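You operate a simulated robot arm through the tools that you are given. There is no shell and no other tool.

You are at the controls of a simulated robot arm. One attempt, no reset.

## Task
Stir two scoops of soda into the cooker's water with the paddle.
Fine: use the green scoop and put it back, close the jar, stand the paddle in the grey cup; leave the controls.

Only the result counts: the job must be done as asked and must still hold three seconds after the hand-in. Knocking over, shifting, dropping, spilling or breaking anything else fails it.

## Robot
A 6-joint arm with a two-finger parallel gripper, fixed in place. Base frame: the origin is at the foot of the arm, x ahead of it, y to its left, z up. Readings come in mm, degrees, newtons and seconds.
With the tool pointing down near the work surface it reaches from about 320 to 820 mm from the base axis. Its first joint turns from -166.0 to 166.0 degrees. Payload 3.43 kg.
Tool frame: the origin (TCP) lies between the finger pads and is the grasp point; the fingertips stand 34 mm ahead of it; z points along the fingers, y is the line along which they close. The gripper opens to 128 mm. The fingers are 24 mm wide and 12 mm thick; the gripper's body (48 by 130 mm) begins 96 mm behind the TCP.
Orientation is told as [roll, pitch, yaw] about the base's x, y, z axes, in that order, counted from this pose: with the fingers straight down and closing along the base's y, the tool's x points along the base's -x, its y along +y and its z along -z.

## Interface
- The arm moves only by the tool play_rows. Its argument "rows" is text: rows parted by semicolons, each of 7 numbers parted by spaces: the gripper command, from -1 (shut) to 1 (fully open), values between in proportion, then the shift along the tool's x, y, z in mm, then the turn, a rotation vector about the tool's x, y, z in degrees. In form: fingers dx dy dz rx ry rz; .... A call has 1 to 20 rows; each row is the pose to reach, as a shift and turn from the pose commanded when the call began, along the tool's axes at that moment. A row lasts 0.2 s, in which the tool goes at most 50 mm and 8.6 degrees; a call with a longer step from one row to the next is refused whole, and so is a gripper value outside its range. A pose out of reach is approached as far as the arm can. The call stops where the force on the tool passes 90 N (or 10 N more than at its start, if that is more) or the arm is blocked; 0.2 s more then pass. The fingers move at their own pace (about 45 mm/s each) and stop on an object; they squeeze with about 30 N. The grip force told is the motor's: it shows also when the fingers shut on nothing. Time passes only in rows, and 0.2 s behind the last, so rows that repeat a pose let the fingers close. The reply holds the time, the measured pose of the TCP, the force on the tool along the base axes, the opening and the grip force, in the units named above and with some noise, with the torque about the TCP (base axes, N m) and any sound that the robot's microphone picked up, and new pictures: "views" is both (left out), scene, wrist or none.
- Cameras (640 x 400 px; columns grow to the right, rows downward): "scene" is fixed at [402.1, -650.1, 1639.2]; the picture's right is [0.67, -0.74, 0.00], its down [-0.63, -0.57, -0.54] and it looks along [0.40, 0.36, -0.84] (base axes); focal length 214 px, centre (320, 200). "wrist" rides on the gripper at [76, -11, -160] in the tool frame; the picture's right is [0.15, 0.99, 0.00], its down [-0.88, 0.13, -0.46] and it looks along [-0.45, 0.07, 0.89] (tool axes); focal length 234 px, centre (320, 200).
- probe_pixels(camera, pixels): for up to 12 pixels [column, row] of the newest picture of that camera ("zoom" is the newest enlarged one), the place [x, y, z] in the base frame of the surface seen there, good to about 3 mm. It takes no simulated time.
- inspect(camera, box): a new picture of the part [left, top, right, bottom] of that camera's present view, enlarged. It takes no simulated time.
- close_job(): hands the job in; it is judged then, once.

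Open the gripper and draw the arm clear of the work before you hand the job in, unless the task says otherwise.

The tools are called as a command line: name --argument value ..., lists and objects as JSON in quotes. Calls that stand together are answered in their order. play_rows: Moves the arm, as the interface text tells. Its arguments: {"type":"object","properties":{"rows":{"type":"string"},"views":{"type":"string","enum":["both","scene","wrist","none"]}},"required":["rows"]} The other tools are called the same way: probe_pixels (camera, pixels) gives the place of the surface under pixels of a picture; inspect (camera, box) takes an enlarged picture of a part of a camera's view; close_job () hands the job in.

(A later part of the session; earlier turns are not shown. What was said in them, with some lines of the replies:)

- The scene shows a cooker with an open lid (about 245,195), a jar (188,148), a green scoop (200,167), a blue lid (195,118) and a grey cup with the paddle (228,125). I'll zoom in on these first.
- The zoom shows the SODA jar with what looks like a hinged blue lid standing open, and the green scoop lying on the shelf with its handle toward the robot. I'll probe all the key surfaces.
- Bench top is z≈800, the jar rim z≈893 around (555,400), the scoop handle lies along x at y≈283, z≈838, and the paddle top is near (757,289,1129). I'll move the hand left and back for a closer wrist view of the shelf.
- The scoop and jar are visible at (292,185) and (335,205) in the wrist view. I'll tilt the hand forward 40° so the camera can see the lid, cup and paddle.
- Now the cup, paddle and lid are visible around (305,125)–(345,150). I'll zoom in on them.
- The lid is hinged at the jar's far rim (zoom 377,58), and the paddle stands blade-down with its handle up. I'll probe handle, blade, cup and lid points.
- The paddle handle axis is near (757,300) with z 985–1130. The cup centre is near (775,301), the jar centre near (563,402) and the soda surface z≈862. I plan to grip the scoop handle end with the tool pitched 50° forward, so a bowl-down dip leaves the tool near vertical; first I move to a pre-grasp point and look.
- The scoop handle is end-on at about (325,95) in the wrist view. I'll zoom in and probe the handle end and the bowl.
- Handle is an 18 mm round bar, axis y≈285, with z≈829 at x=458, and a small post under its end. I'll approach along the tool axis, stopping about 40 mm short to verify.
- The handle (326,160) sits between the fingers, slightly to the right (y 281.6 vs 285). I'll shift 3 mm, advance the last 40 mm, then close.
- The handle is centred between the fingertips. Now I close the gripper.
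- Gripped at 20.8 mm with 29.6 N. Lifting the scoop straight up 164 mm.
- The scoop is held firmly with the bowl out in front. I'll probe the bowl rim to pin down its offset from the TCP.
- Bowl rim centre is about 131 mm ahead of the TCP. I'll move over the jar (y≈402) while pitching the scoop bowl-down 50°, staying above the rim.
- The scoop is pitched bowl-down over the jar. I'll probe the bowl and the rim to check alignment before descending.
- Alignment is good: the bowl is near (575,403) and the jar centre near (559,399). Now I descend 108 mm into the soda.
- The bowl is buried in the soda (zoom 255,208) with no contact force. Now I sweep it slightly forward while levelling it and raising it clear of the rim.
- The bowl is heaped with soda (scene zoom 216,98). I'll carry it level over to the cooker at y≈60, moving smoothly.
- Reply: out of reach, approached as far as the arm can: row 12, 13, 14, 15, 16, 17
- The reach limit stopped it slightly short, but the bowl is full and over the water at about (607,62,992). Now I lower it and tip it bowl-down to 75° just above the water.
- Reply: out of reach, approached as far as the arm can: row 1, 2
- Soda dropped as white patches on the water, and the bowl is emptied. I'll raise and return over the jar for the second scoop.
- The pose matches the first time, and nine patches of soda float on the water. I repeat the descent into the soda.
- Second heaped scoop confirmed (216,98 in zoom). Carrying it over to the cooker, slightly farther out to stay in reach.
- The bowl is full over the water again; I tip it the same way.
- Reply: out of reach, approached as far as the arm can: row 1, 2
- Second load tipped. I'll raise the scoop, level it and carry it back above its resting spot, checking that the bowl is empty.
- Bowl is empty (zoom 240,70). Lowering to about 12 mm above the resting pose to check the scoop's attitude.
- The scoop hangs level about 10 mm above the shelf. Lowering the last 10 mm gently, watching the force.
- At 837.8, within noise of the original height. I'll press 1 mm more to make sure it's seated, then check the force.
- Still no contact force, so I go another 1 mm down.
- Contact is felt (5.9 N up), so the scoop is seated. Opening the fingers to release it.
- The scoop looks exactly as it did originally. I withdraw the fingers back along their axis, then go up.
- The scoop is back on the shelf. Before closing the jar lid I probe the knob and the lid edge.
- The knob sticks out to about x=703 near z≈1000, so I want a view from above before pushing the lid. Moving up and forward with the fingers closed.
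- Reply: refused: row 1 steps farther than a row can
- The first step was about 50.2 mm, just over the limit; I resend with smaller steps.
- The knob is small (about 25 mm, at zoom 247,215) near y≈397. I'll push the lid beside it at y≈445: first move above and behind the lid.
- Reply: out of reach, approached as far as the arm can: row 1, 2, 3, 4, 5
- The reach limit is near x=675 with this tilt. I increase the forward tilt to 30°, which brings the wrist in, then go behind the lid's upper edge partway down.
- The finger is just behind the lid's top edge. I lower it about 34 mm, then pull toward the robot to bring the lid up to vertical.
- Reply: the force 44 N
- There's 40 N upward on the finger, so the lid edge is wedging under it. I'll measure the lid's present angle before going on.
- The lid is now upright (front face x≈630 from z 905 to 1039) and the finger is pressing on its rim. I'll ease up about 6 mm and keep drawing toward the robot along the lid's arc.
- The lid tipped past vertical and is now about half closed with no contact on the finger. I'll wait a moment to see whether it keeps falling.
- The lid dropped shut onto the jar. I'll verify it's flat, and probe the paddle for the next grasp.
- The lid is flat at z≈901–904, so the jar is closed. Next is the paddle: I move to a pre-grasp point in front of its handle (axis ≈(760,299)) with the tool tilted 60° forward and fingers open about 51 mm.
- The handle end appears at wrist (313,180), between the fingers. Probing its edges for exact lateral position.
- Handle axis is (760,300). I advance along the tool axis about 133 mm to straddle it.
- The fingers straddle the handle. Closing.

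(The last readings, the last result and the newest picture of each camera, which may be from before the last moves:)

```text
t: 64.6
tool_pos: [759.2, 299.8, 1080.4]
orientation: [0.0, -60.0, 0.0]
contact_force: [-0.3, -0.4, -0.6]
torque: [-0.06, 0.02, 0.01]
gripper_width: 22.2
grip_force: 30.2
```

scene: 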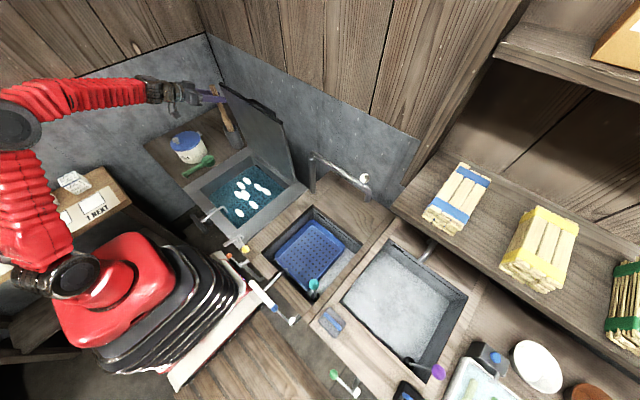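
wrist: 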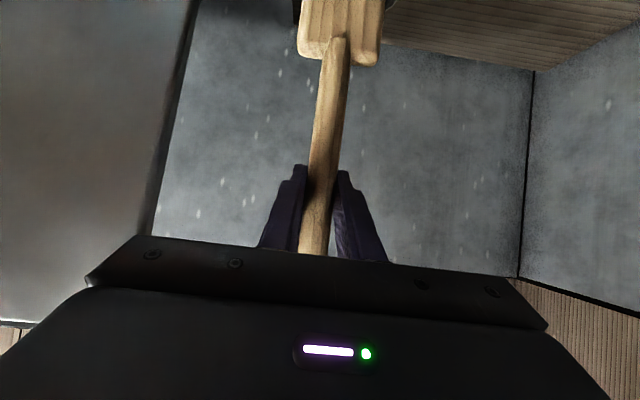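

Gripped at 22.2 mm, 30 N. Lifting straight up 130 mm to clear the cup rim (z≈903).

play_rows --rows "-1 -4.3 0 -2.5 0 0 0;-1 -13 0 -7.5 0 0 0;-1 -26 0 -15 0 0 0;-1 -39 0 -22.5 0 0 0;-1 -52 0 -30 0 0 0;-1 -65 0 -37.5 0 0 0;-1 -78 0 -45 0 0 0;-1 -91 0 -52.5 0 0 0;-1 -104 0 -60 0 0 0;-1 -113 0 -65 0 0 0;-1 -113 0 -65 0 0 0" --views "both"

inspect --camera "wrist" --box '[230, 0, 430, 250]'

inspect --camera "scene" --box '[140, 60, 280, 190]'

```text
t: 67.0
tool_pos: [760.4, 298.4, 1209.0]
orientation: [-0.1, -60.1, 0.0]
contact_force: [0.2, -1.2, -0.9]
torque: [0.03, 0.03, 0.0]
gripper_width: 22.2
grip_force: 30.2
```

scene: 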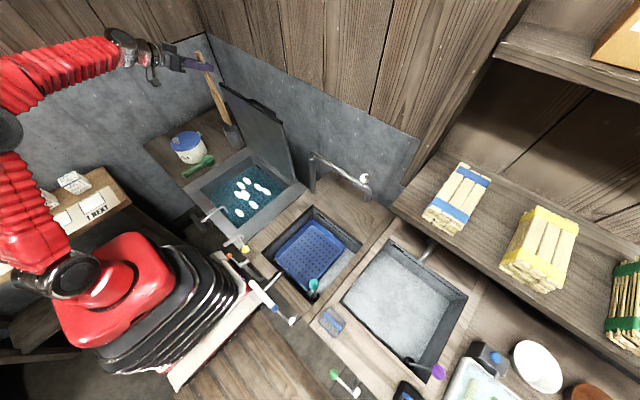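
wrist: 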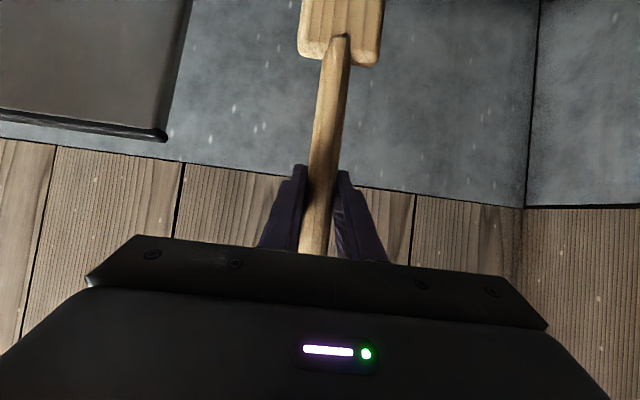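

```text
1.60 times, centred on (330, 125) of wrist
```

zoom: 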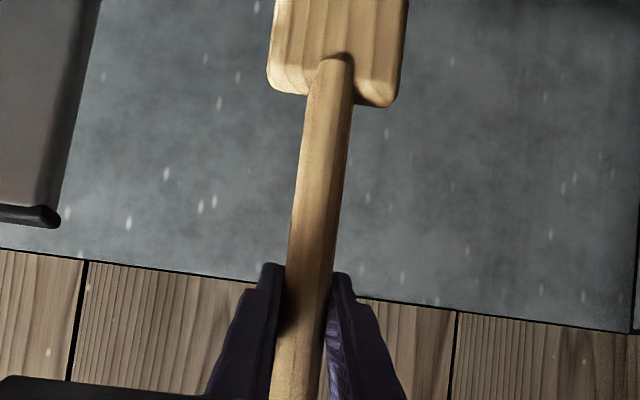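

```text
3.08 times, centred on (210, 125) of scene
```

zoom: 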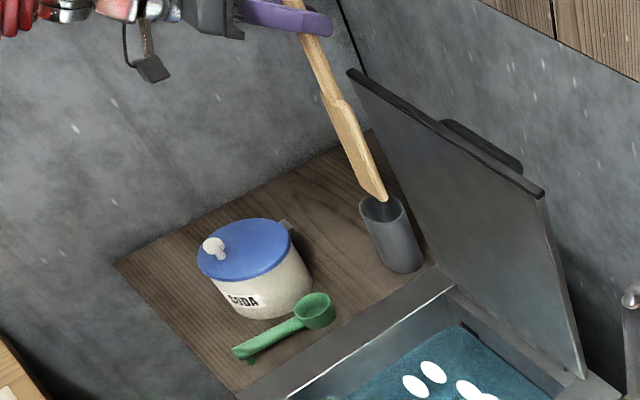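

The blade's lower end (zoom 380,197) should be just above the cup; I'll confirm by probing.

probe_pixels --camera "zoom" --pixels '[[380, 194], [383, 198], [370, 183], [355, 150], [340, 120], [325, 80], [310, 50], [395, 200], [366, 203], [380, 225], [385, 190], [385, 270]]'

```text
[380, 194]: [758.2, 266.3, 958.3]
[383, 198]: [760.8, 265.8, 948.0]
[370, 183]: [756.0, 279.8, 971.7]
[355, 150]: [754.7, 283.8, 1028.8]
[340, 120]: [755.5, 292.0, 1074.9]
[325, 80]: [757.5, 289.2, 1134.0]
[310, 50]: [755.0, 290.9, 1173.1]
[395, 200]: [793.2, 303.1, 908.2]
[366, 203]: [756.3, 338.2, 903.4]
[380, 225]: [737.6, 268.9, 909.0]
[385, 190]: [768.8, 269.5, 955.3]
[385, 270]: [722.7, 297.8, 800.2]
```

The blade bottom is at z≈945, about 40 mm above the cup rim. I draw it back in x, clear of the cooker's upright lid, then over the water.

play_rows --rows "-1 6 0 -10 0 0 0;-1 17 0 -29 0 0 0;-1 29 0 -50 0 0 0;-1 42 0 -73 0 0 0;-1 55 -8 -95 0 0 0;-1 62 -30 -107 0 0 0;-1 70 -58 -121 0 0 0;-1 78 -88 -135 0 0 0;-1 80 -118 -138.6 0 0 0;-1 80 -148 -138.6 0 0 0;-1 80 -178 -138.6 0 0 0;-1 80 -208 -138.6 0 0 0;-1 80 -235 -138.6 0 0 0;-1 80 -255 -138.6 0 0 0;-1 80 -266 -138.6 0 0 0;-1 80 -270 -138.6 0 0 0;-1 80 -270 -138.6 0 0 0" --views "both"

inspect --camera "scene" --box '[120, 60, 320, 260]'

```text
t: 70.6
tool_pos: [599.2, 31.3, 1210.0]
orientation: [0.0, -60.1, 0.0]
contact_force: [-0.1, 0.5, -1.0]
torque: [0.0, 0.03, -0.02]
gripper_width: 22.2
grip_force: 30.3
```

scene: 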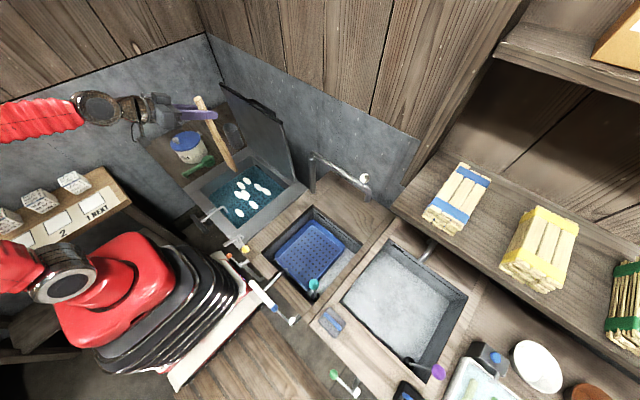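
wrist: 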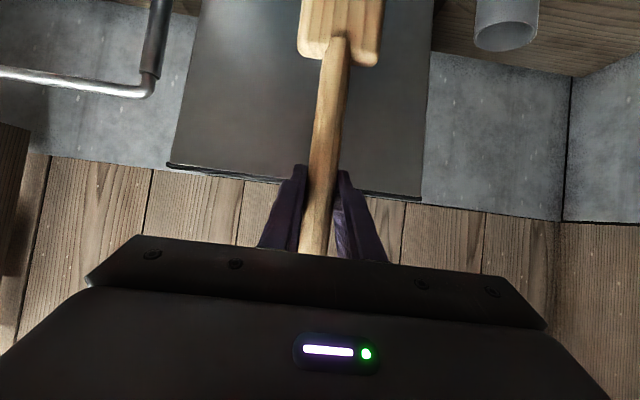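

```text
2.00 times, centred on (220, 160) of scene
```

zoom: 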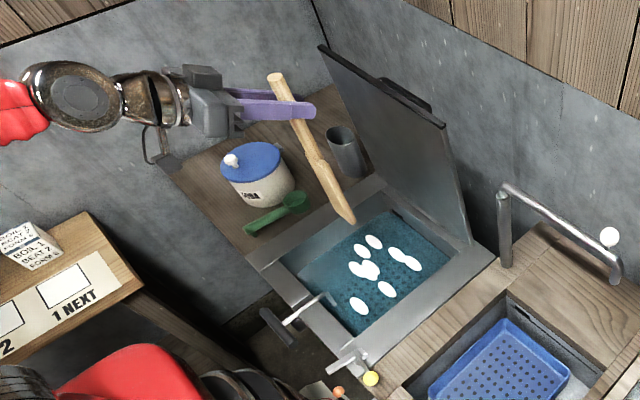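

The paddle is upright over the water. I probe the cooker's inner edges and the front spout before lowering and stirring.

probe_pixels --camera "zoom" --pixels '[[283, 263], [320, 295], [355, 330], [388, 208], [430, 228], [470, 252], [330, 232], [415, 292], [335, 297], [310, 308], [300, 275], [350, 320]]'

probe_pixels --camera "zoom" --pixels '[[345, 215], [350, 222], [345, 195], [365, 255], [390, 255], [360, 305], [385, 290], [265, 315], [340, 360], [440, 265], [405, 225], [305, 265]]'

```text
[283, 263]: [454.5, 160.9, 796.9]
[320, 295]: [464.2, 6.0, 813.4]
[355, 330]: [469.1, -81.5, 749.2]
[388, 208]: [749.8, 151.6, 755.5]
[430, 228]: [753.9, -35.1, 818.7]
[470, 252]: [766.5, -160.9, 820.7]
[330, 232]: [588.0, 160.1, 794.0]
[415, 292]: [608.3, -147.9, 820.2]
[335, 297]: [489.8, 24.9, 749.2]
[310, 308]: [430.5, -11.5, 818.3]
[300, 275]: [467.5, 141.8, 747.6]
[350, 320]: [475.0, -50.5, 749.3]
```

```text
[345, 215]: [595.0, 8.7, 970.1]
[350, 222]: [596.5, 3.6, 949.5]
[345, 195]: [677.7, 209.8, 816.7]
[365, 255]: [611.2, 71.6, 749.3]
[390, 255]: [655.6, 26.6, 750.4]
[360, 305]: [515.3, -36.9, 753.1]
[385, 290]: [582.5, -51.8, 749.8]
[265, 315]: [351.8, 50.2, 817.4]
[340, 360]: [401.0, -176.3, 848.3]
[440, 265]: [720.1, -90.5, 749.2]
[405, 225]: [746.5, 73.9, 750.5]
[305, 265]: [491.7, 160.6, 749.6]
```

The cooker interior spans x≈455–750, y≈−148–160, with water at z≈750. I lower the paddle at its centre (y≈7) until the blade tip is about 40 mm under water.

play_rows --rows "-1 21 -4 12 0 0 0;-1 42 -10 24 0 0 0;-1 63 -16 36 0 0 0;-1 84 -22 48 0 0 0;-1 105 -24 60 0 0 0;-1 126 -24 72 0 0 0;-1 147 -24 84 0 0 0;-1 165 -24 95 0 0 0;-1 180 -24 104 0 0 0;-1 192 -24 111 0 0 0;-1 204 -24 118 0 0 0;-1 204 -24 118 0 0 0" --views "both"

inspect --camera "scene" --box '[140, 100, 300, 260]'

```text
t: 73.2
tool_pos: [596.4, 35.8, 995.3]
orientation: [-0.7, -59.9, 0.0]
contact_force: [-0.1, 0.2, -2.1]
torque: [0.02, -0.01, -0.03]
gripper_width: 22.2
grip_force: 29.9
out of reach, approached as far as the arm can: row 4, 5, 6, 7, 8, 9, 10, 11, 12
```

scene: 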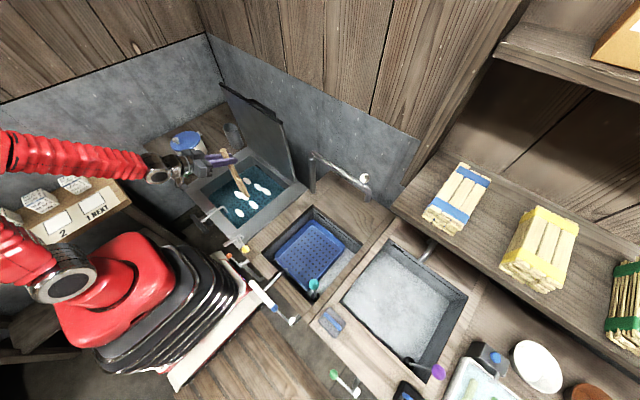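
wrist: 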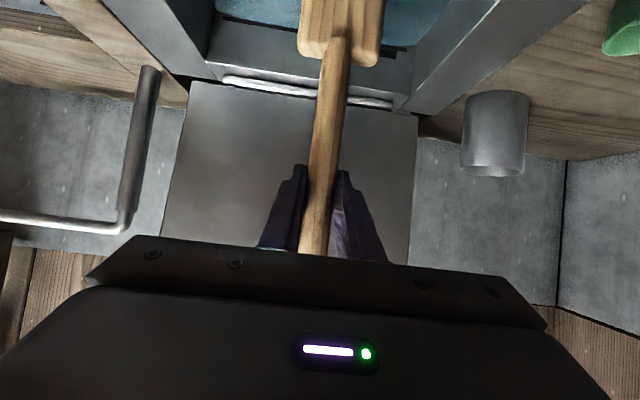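

```text
2.50 times, centred on (220, 180) of scene
```

zoom: 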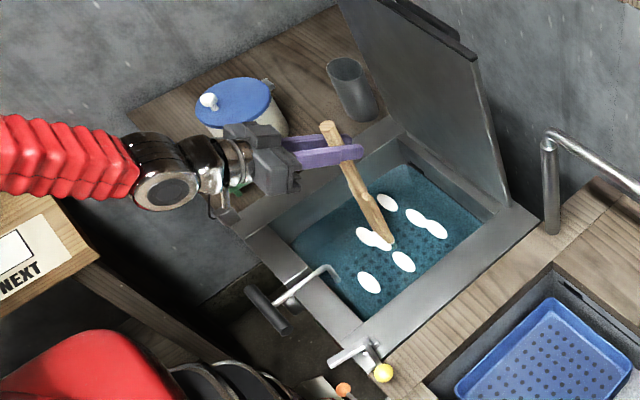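

The arm hits an inner reach limit at this tilt (stopped at (596,36,995)). I'll move outward to x≈650 and reduce the tilt to 50°, which leans the blade toward the cooker's middle.

play_rows --rows "-1 -10 -3 12 0 2 0;-1 -20 -7 24 0 5 0;-1 -30 -12 36 0 8 0;-1 -36 -16 42 0 10 0;-1 -36 -16 42 0 10 0;-1 -36 -16 42 0 10 0" --views "scene"

inspect --camera "scene" --box '[140, 100, 300, 260]'

```text
t: 74.6
tool_pos: [653.4, 20.8, 1005.4]
orientation: [0.1, -49.9, -0.2]
contact_force: [0.0, 0.2, -1.8]
torque: [0.02, -0.01, 0.03]
gripper_width: 22.1
grip_force: 30.1
out of reach, approached as far as the arm can: row 4
```

scene: 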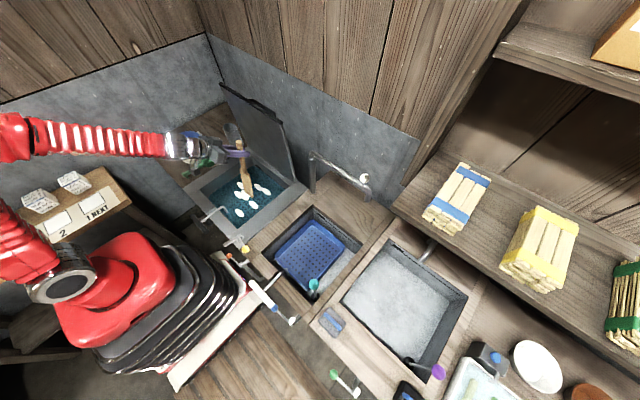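

```text
2.50 times, centred on (220, 180) of scene
```

zoom: 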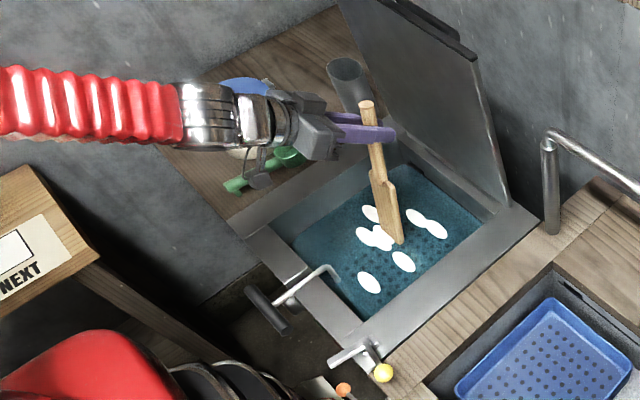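

Good position; now I lower another 40 mm so the blade tip is about 45 mm below the surface, watching the force.

play_rows --rows "-1 7.7 -2 6.4 0 0 0;-1 15.3 -5 12.9 0 0 0;-1 23 -8 19.3 0 0 0;-1 30.6 -10 25.7 0 0 0;-1 30.6 -10 25.7 0 0 0" --views "both"

inspect --camera "scene" --box '[140, 100, 300, 260]'

```text
t: 75.8
tool_pos: [654.4, 10.4, 968.8]
orientation: [-0.6, -49.7, 0.0]
contact_force: [0.7, 0.4, -0.2]
torque: [0.0, -0.01, -0.01]
gripper_width: 22.2
grip_force: 29.6
```

scene: 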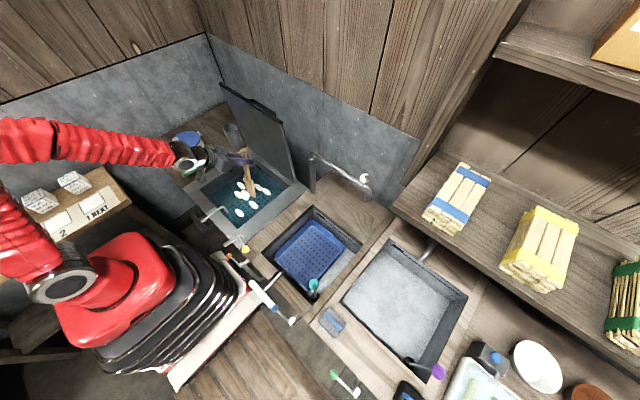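
wrist: 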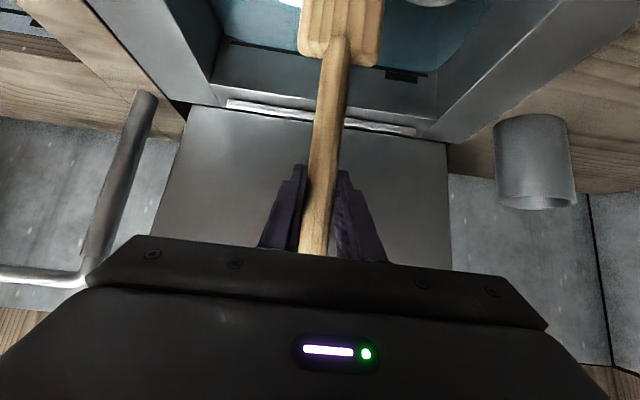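

```text
2.50 times, centred on (220, 180) of scene
```

zoom: 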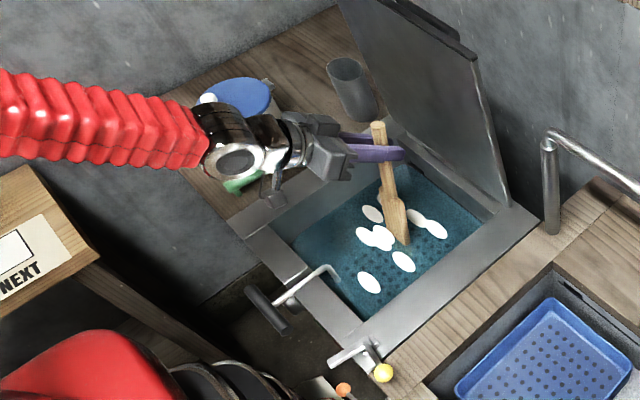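

The blade is about 40 mm in the water and there's no bottom contact. Now I stir a first slow circle, keeping away from the spout and the lid.

play_rows --rows "-1 -9 3.4 10.6 0 0 0;-1 -16 13.2 19.5 0 0 0;-1 -21 27.8 25.5 0 0 0;-1 -23 45 27.6 0 0 0;-1 -21 62.2 25.5 0 0 0;-1 -16 76.8 19.5 0 0 0;-1 -9 86.6 10.6 0 0 0;-1 0 90 0 0 0 0;-1 11.1 86.6 -13.2 0 0 0;-1 20.4 76.8 -24.4 0 0 0;-1 26.7 62.2 -31.9 0 0 0;-1 28.9 45 -34.5 0 0 0;-1 26.7 27.8 -31.9 0 0 0;-1 20.4 13.2 -24.4 0 0 0;-1 11.1 3.4 -13.2 0 0 0;-1 0 0 0 0 0 0" --views "both"

inspect --camera "scene" --box '[140, 100, 300, 260]'

```text
t: 79.2
tool_pos: [653.8, 11.3, 968.6]
orientation: [-0.6, -49.9, 0.1]
contact_force: [-0.3, 0.2, -2.1]
torque: [0.01, -0.06, -0.02]
gripper_width: 22.3
grip_force: 29.7
```

scene: 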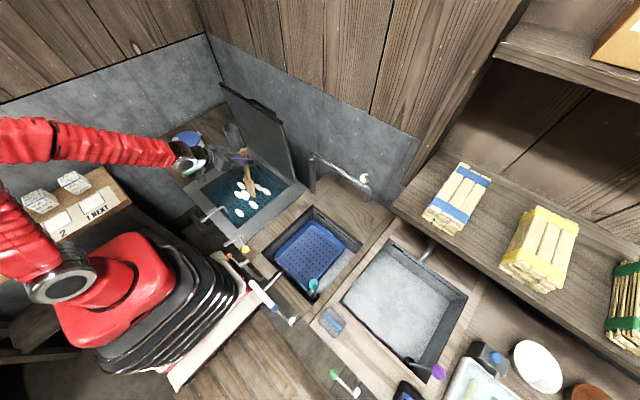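
wrist: 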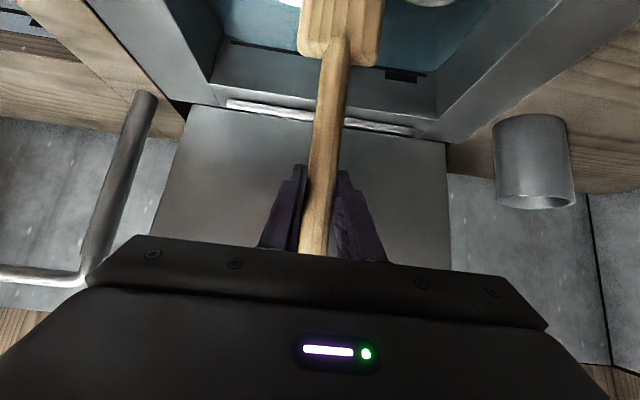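

```text
2.50 times, centred on (220, 180) of scene
```

zoom: 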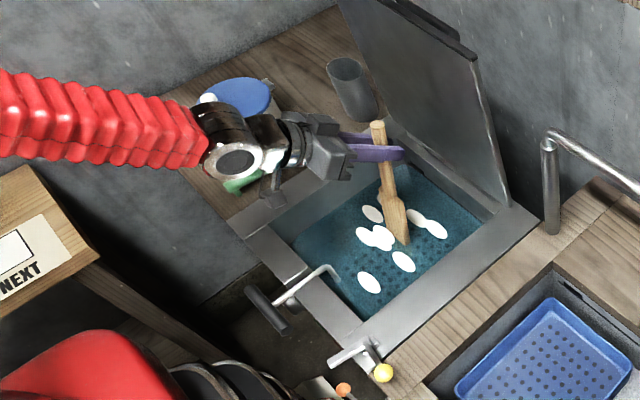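

No change yet after one slow circle. I'll do another circle in one call, faster and deeper by 25 mm.

play_rows --rows "-1 10 2 26 0 0 0;-1 0 20 40 0 0 0;-1 -4 45 44 0 0 0;-1 3 76 35 0 0 0;-1 19 90 16 0 0 0;-1 39 77 -8 0 0 0;-1 48 45 -18 0 0 0;-1 39 13 -8 0 0 0;-1 19 0 16 0 0 0;-1 3 13 35 0 0 0;-1 -4 45 44 0 0 0;-1 3 76 35 0 0 0;-1 19 90 16 0 0 0;-1 39 77 -8 0 0 0;-1 48 45 -18 0 0 0;-1 39 13 -8 0 0 0;-1 19 0 16 0 0 0;-1 19 0 16 0 0 0" --views "both"

inspect --camera "scene" --box '[140, 100, 300, 260]'

```text
t: 83.0
tool_pos: [649.2, 11.4, 934.8]
orientation: [-2.4, -47.3, 0.3]
contact_force: [-0.1, 0.4, -1.7]
torque: [0.01, 0.01, -0.01]
gripper_width: 22.2
grip_force: 29.6
out of reach, approached as far as the arm can: row 1, 9, 17, 18
```

scene: 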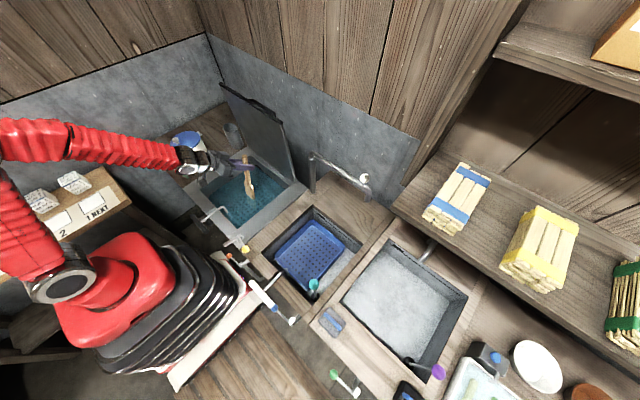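
wrist: 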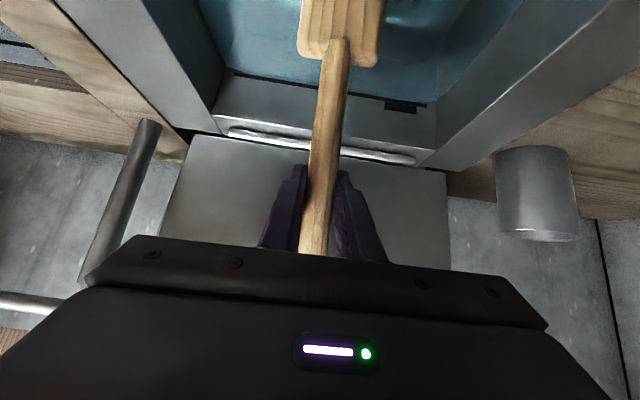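

```text
2.50 times, centred on (220, 180) of scene
```

zoom: 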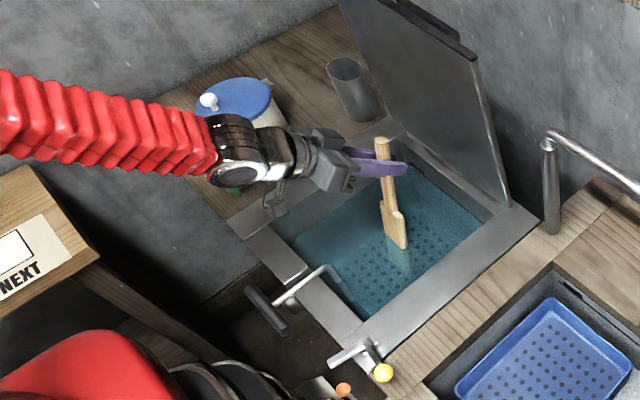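

The white patches have vanished: the soda is stirred in. I'll do one more small turn for certainty, then start raising and check the orientation readout.

play_rows --rows "-1 -7.7 14 -6.4 0 0 0;-1 -23.8 24 12.8 0 0 0;-1 -30.2 49 20.4 0 0 0;-1 -23.8 74 12.8 0 0 0;-1 -7.7 84 -6.4 0 0 0;-1 8.4 74 -25.6 0 0 0;-1 14.8 49 -33.2 0 0 0;-1 8.4 24 -25.6 0 0 0;-1 -7.7 40 -6.4 0 0 0;-1 -27 40 -22.5 0 0 0;-1 -46 40 -38.6 0 0 0;-1 -65 40 -54.6 0 0 0;-1 -84.3 40 -70.7 0 0 0;-1 -84.3 40 -70.7 0 0 0;-1 -84.3 40 -70.7 0 0 0" --views "both"

inspect --camera "scene" --box '[140, 60, 300, 260]'

```text
t: 86.2
tool_pos: [652.2, 51.3, 1053.0]
orientation: [0.0, -50.0, -0.1]
contact_force: [0.7, -0.1, -0.6]
torque: [-0.03, -0.05, 0.03]
gripper_width: 22.4
grip_force: 29.9
```

scene: 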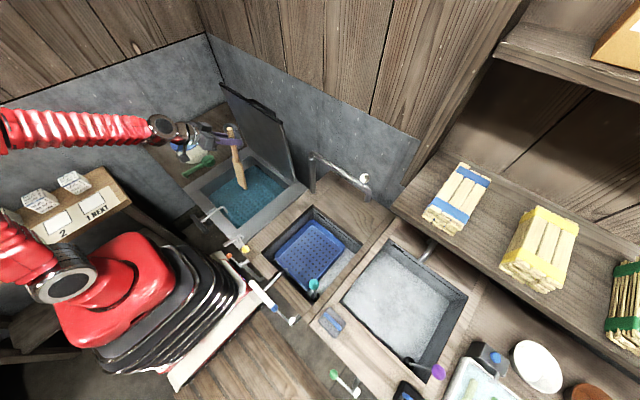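
wrist: 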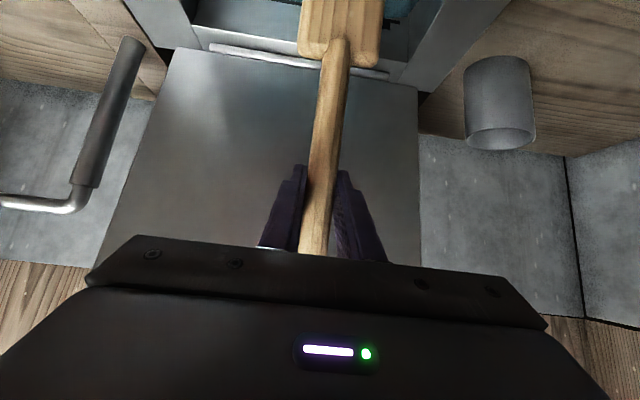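

```text
2.00 times, centred on (220, 160) of scene
```

zoom: 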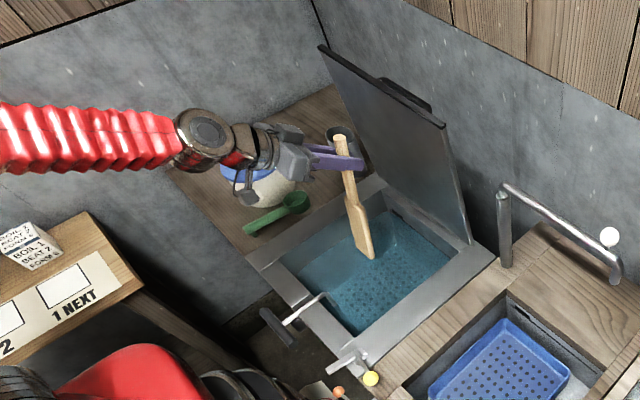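

Orientation is back to (0,−50,0) and the paddle hasn't slipped. I raise to z≈1210, restore the 60° tilt, and swing over to y≈300 while staying back from the cup and the lid.

play_rows --rows "-1 -25 0 -23 0 -2 0;-1 -53 0 -50 0 -5 0;-1 -83 0 -79 0 -8 0;-1 -113.8 3 -108.6 0 -10 0;-1 -115 20 -107 0 -10 0;-1 -117 48 -105 0 -10 0;-1 -119 78 -103 0 -10 0;-1 -120.3 108 -101 0 -10 0;-1 -120.3 138 -101 0 -10 0;-1 -120.3 168 -101 0 -10 0;-1 -120.3 198 -101 0 -10 0;-1 -120.3 224 -101 0 -10 0;-1 -120.3 241 -101 0 -10 0;-1 -120.3 249 -101 0 -10 0;-1 -120.3 249 -101 0 -10 0;-1 -120.3 249 -101 0 -10 0" --views "both"

inspect --camera "scene" --box '[140, 60, 280, 190]'

```text
t: 89.6
tool_pos: [656.5, 297.0, 1211.9]
orientation: [0.0, -60.1, 0.0]
contact_force: [-0.2, -0.5, -1.1]
torque: [-0.01, 0.0, -0.03]
gripper_width: 22.2
grip_force: 29.8
```

scene: 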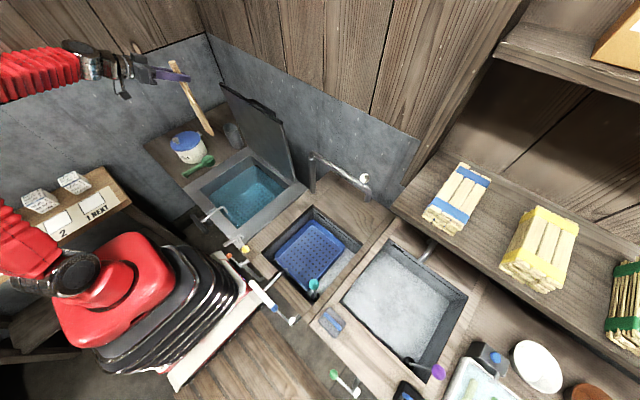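
wrist: 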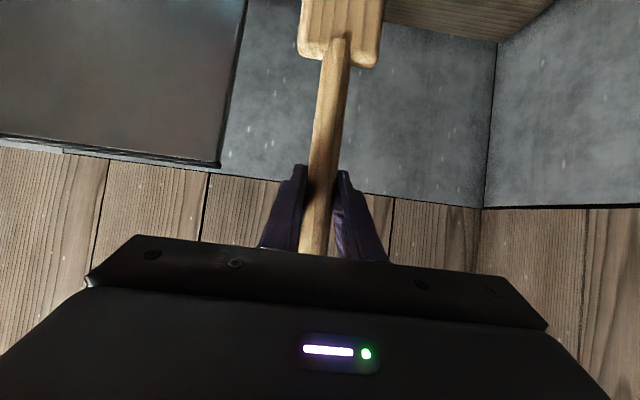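

```text
3.08 times, centred on (210, 125) of scene
```

zoom: 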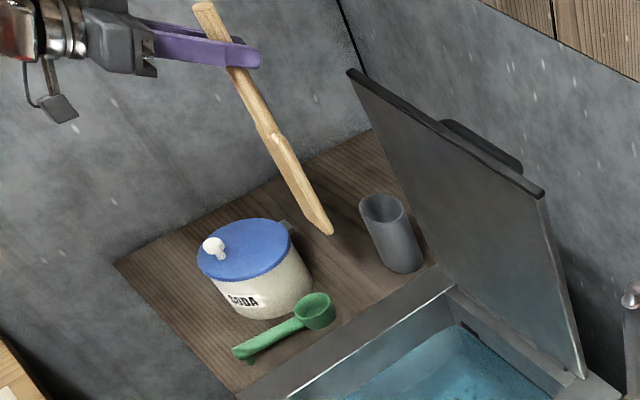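

The cup is now unobstructed. I'll zoom in and probe its rim to find its centre.

inspect --camera "scene" --box '[215, 110, 255, 155]'

```text
8.89 times, centred on (235, 132) of scene
```

zoom: 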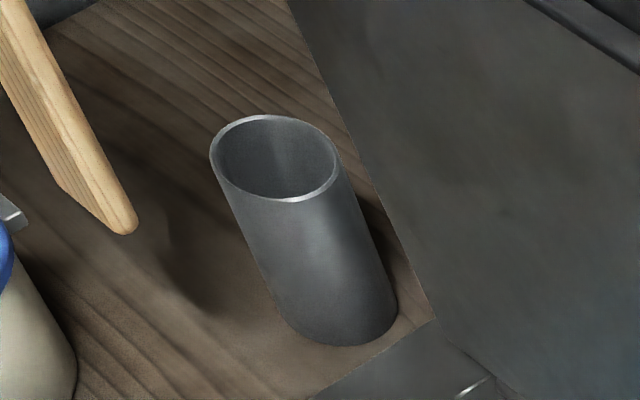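

probe_pixels --camera "zoom" --pixels '[[213, 155], [222, 132], [250, 118], [290, 119], [322, 135], [337, 160], [325, 185], [292, 199], [255, 193], [228, 175], [130, 228], [115, 215]]'

probe_pixels --camera "zoom" --pixels '[[290, 150], [270, 170], [310, 170], [260, 140], [340, 280], [280, 260], [125, 190], [60, 180], [110, 232], [133, 215], [95, 160], [45, 150]]'

```text
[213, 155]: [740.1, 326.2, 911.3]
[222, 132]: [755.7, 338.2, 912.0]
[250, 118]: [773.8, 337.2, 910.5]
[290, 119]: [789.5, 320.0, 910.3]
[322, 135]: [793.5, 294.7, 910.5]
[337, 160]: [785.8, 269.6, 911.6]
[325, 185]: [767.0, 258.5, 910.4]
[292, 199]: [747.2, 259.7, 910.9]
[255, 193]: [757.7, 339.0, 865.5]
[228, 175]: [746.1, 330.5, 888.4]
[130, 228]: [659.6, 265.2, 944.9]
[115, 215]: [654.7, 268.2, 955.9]
```

```text
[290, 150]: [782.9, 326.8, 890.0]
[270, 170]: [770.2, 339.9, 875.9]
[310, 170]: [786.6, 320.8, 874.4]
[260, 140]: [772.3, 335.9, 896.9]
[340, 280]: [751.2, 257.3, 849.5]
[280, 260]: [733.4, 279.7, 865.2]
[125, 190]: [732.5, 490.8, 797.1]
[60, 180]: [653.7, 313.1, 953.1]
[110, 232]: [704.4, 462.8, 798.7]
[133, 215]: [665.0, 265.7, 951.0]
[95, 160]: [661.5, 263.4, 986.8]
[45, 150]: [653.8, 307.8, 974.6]
```

Cup rim is at z≈911 centred near (761,298.5), matching the original grasp column. I move forward to (760,300) above the cup.

play_rows --rows "-1 -8 0 14 0 0 0;-1 -19 0 33 0 0 0;-1 -30 0 52 0 0 0;-1 -40 0 69 0 0 0;-1 -48 0 83 0 0 0;-1 -51.8 0 89.6 0 0 0;-1 -51.8 0 89.6 0 0 0;-1 -51.8 0 89.6 0 0 0;-1 -51.8 0 89.6 0 0 0" --views "both"

inspect --camera "scene" --box '[205, 95, 265, 155]'

```text
t: 91.6
tool_pos: [756.8, 298.1, 1208.8]
orientation: [0.0, -60.0, -0.1]
contact_force: [0.3, 0.3, -1.8]
torque: [0.0, 0.01, -0.01]
gripper_width: 22.3
grip_force: 30.0
```

scene: 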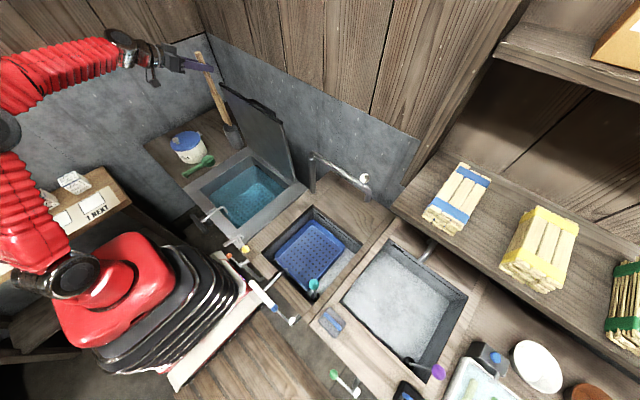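
wrist: 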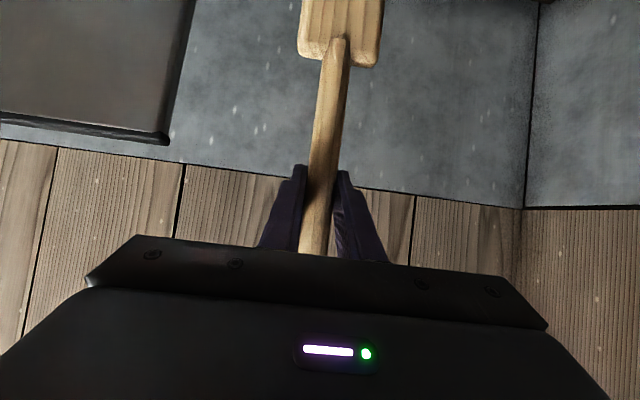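

```text
6.67 times, centred on (235, 125) of scene
```

zoom: 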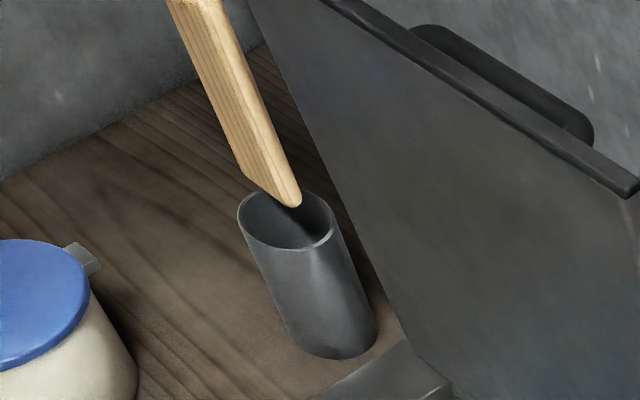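

Blade hangs right above the cup opening. I shift 3 mm and lower slowly about 115 mm into the cup.

play_rows --rows "-1 -1.5 1 2.6 0 0 0;-1 7 1 7.5 0 0 0;-1 16 1 12.6 0 0 0;-1 25 1 17.8 0 0 0;-1 34 1 23 0 0 0;-1 43 1 28.2 0 0 0;-1 52 1 33.4 0 0 0;-1 61 1 38.6 0 0 0;-1 70 1 43.8 0 0 0;-1 79 1 49 0 0 0;-1 88 1 54.2 0 0 0;-1 97 1 59.4 0 0 0;-1 97 1 59.4 0 0 0;-1 97 1 59.4 0 0 0" --views "both"

inspect --camera "scene" --box '[195, 75, 265, 155]'

```text
t: 94.6
tool_pos: [762.6, 300.8, 1094.1]
orientation: [-0.1, -60.0, 0.0]
contact_force: [-0.6, 0.2, -1.8]
torque: [0.01, 0.01, -0.01]
gripper_width: 22.4
grip_force: 29.6
```

scene: 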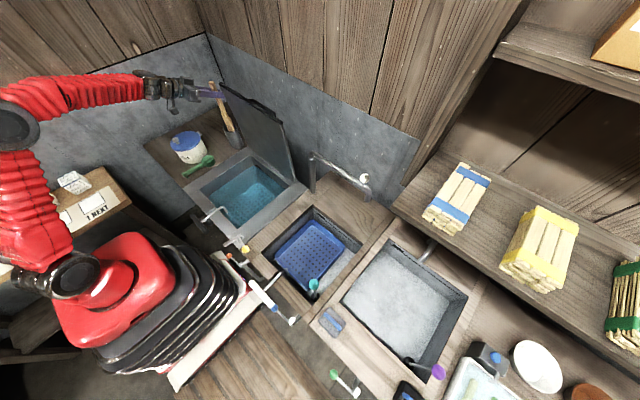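
wrist: 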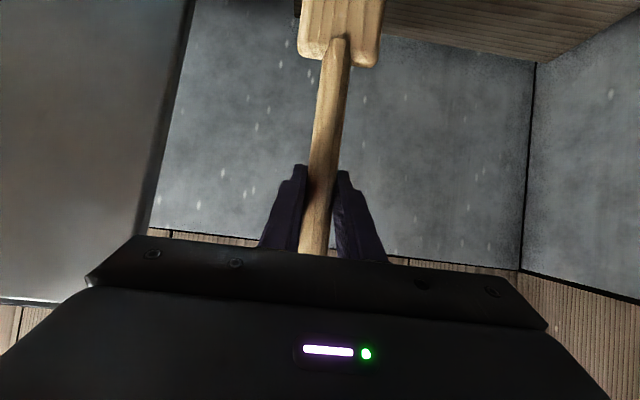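

```text
5.00 times, centred on (230, 115) of scene
```

zoom: 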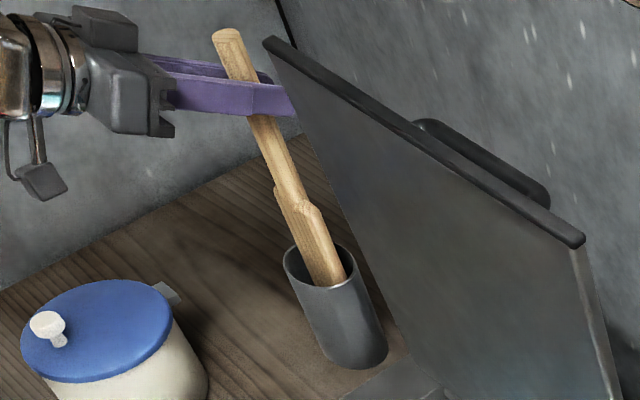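

The blade is inside the cup with no contact. Lowering another 11 mm gently.

play_rows --rows "-1 3.5 0 0 0 0 0;-1 6.5 -0.3 1.5 0 0 0;-1 9.7 -0.5 3.3 0 0 0;-1 10.6 -0.5 3.8 0 0 0;-1 10.6 -0.5 3.8 0 0 0" --views "none"

```text
t: 95.8
tool_pos: [759.2, 299.5, 1084.1]
orientation: [0.0, -60.0, 0.0]
contact_force: [0.0, 0.7, -1.7]
torque: [0.0, -0.02, 0.03]
gripper_width: 22.2
grip_force: 29.7
```

Still hanging (−1.7 N is its weight). Another 3 mm down.

play_rows --rows "-1 0.9 0 0.5 0 0 0;-1 1.7 0 1 0 0 0;-1 2.6 0 1.5 0 0 0;-1 2.6 0 1.5 0 0 0" --views "none"

```text
t: 96.8
tool_pos: [759.4, 298.8, 1080.9]
orientation: [-0.1, -60.1, 0.1]
contact_force: [0.3, 0.2, -1.9]
torque: [0.02, -0.06, 0.02]
gripper_width: 22.3
grip_force: 29.9
```

One more millimetre or two until the cup floor is felt.

play_rows --rows "-1 0.5 0 0.25 0 0 0;-1 0.9 0 0.5 0 0 0;-1 0.9 0 0.5 0 0 0" --views "none"

play_rows --rows "-1 0.5 0 0.25 0 0 0;-1 0.5 0 0.25 0 0 0" --views "none"

```text
t: 97.6
tool_pos: [759.2, 299.6, 1080.9]
orientation: [0.0, -60.0, -0.1]
contact_force: [0.7, -1.0, 2.6]
torque: [-0.08, 0.06, 0.01]
gripper_width: 21.8
grip_force: 30.3
```

```text
t: 98.2
tool_pos: [758.7, 300.7, 1080.7]
orientation: [0.2, -60.0, -0.2]
contact_force: [0.9, 0.0, 8.6]
torque: [0.0, -0.13, 0.0]
gripper_width: 21.9
grip_force: 30.2
```

The paddle is on the cup floor (8.6 N). I relax slightly upward and open the fingers.

play_rows --rows "-1 -0.5 0 -0.25 0 0 0;-0.5 -0.5 0 -0.25 0 0 0;-0.2 -0.5 0 -0.25 0 0 0;-0.2 -0.5 0 -0.25 0 0 0;-0.2 -0.5 0 -0.25 0 0 0" --views "both"

inspect --camera "scene" --box '[195, 75, 265, 155]'

inspect --camera "wrist" --box '[230, 60, 430, 250]'

```text
t: 99.4
tool_pos: [757.6, 299.9, 1081.4]
orientation: [0.0, -59.9, -0.1]
contact_force: [-0.7, -0.2, 0.0]
torque: [0.02, 0.02, -0.01]
gripper_width: 51.3
grip_force: 0.1
```

scene: 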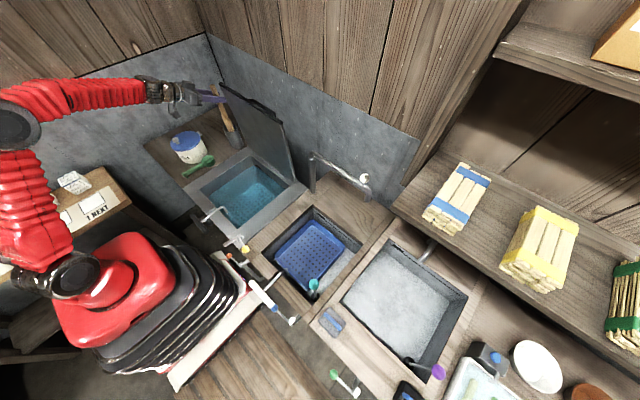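
wrist: 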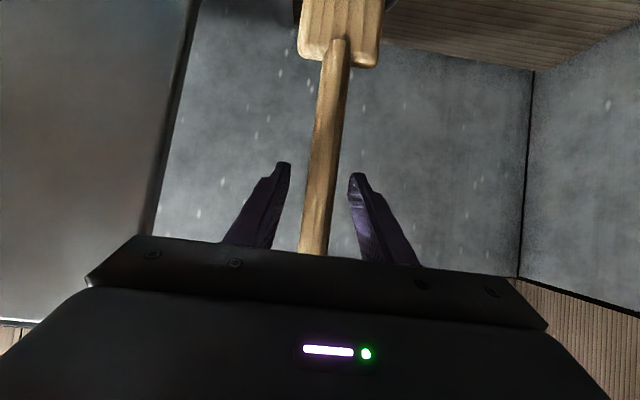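

```text
5.00 times, centred on (230, 115) of scene
```

zoom: 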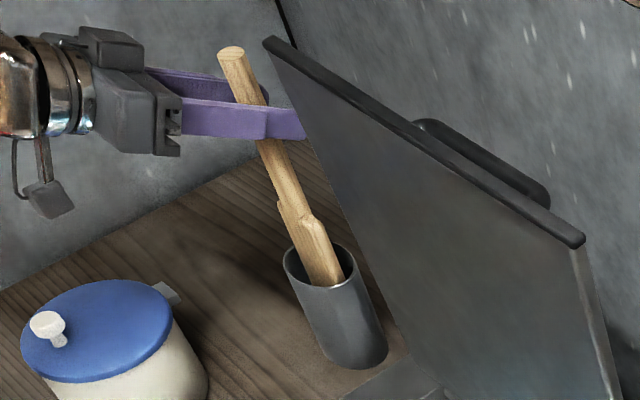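

```text
2.11 times, centred on (330, 155) of wrist
```

zoom: 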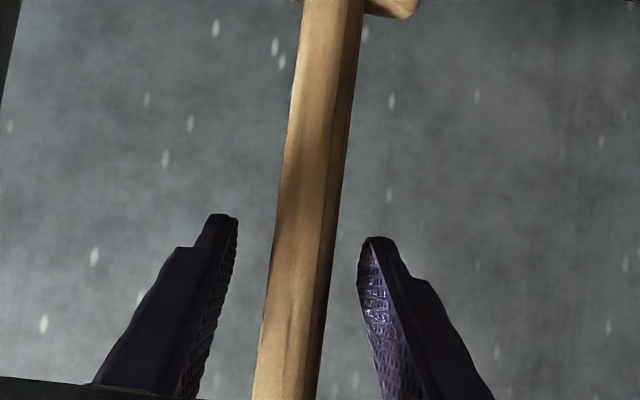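

The paddle stands freely in the cup. I back the fingers off straight along the tool axis, then retreat.

play_rows --rows "-0.2 0 0 -12 0 0 0;-0.2 0 0 -30 0 0 0;-0.2 0 0 -55 0 0 0;-0.2 0 0 -80 0 0 0;-0.2 0 0 -110 0 0 0;-0.2 0 0 -145 0 0 0;-0.2 -15 0 -180 0 0 0;-0.2 -30 0 -215 0 0 0;-0.2 -45 0 -245 0 0 0;-0.2 -45 0 -245 0 0 0;-0.2 -45 0 -245 0 0 0" --views "both"

inspect --camera "scene" --box '[130, 70, 330, 250]'

inspect --camera "wrist" --box '[130, 0, 500, 250]'

```text
t: 101.8
tool_pos: [565.4, 300.3, 1242.9]
orientation: [0.0, -60.0, 0.0]
contact_force: [-0.1, 0.1, -0.6]
torque: [-0.03, 0.0, -0.01]
gripper_width: 51.4
grip_force: 0.0
```

scene: 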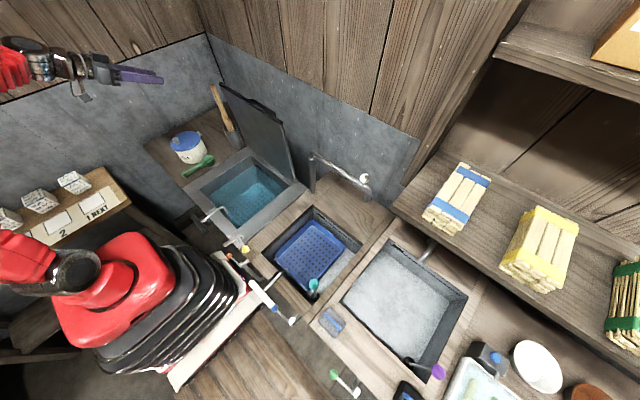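
wrist: 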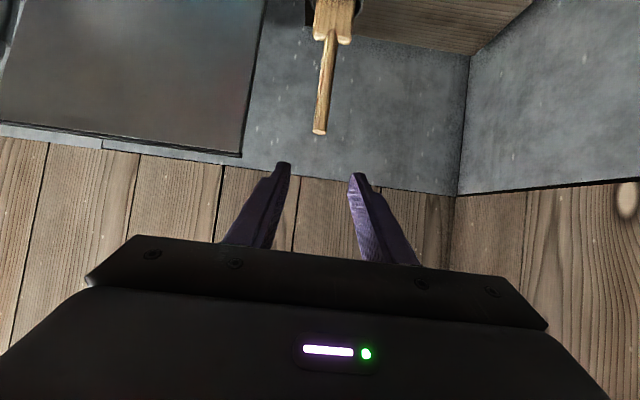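

```text
2.22 times, centred on (230, 160) of scene
```

zoom: 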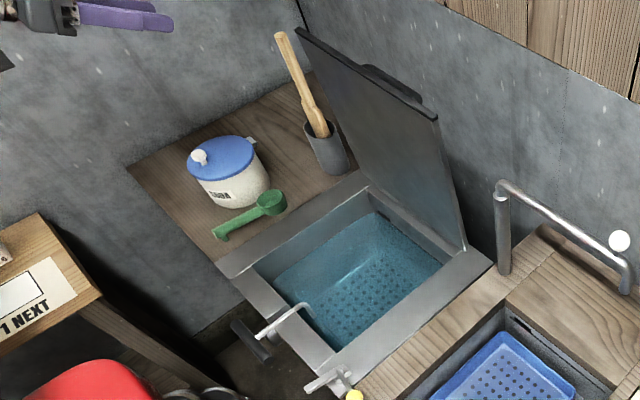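

```text
1.60 times, centred on (315, 125) of wrist
```

zoom: 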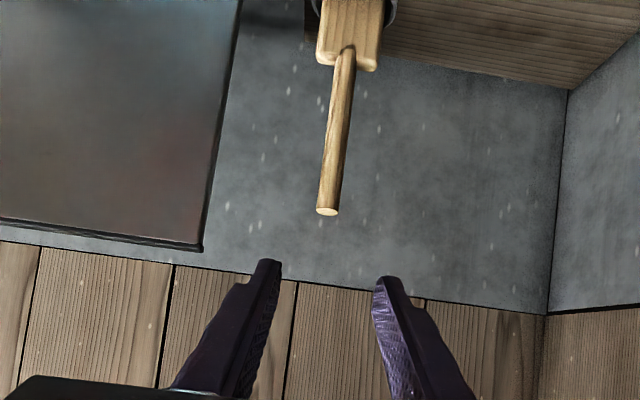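

Everything is in place: jar closed, scoop back, paddle standing in the cup, water clear, controls untouched. I open the gripper fully and pull back a bit more, with a final settle check.

play_rows --rows "0.3 0 0 -25 0 0 0;1 0 0 -50 0 0 0;1 0 0 -75 0 0 0;1 0 0 -75 0 0 0;1 0 0 -75 0 0 0" --views "scene"

inspect --camera "scene" --box '[150, 80, 270, 190]'

```text
t: 103.0
tool_pos: [504.1, 300.5, 1283.0]
orientation: [0.0, -60.0, 0.0]
contact_force: [-0.4, -0.1, 0.5]
torque: [-0.01, -0.01, 0.03]
gripper_width: 127.9
grip_force: 0.0
```

scene: 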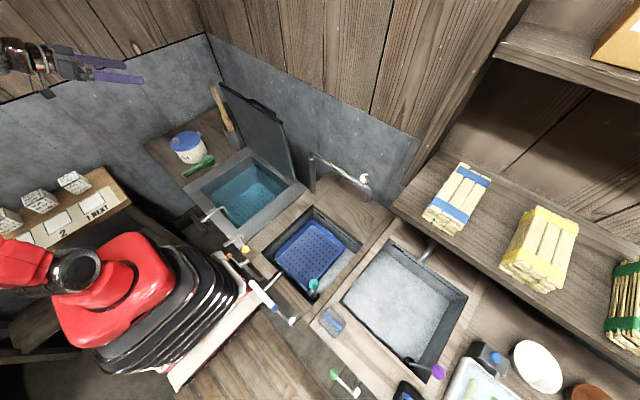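

```text
3.64 times, centred on (210, 135) of scene
```

zoom: 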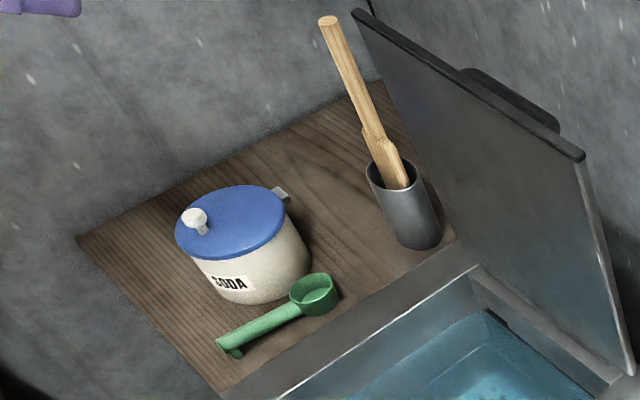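

The final view shows the lid flat on the jar, the scoop at rest, the paddle standing in the grey cup and the hand clear. Handing in.

close_job

```text
The job is handed in.
```

The job is handed in. Two scoops of soda went into the cooker's water and were stirred in with the paddle until no white patches were left.

- **Scoop:** the green scoop is back in its original spot on the shelf, empty.
- **Jar:** the lid is shut and measured flat.
- **Paddle:** it stands on its own in the grey cup.
- **Controls:** I left all of them alone.

The hinged jar lid fell shut on its own once I drew it past vertical. At one point it pressed back with about 40 N against the finger. The last pictures showed the jar and everything around it where they had been. The gripper was open and the arm clear when I handed in.
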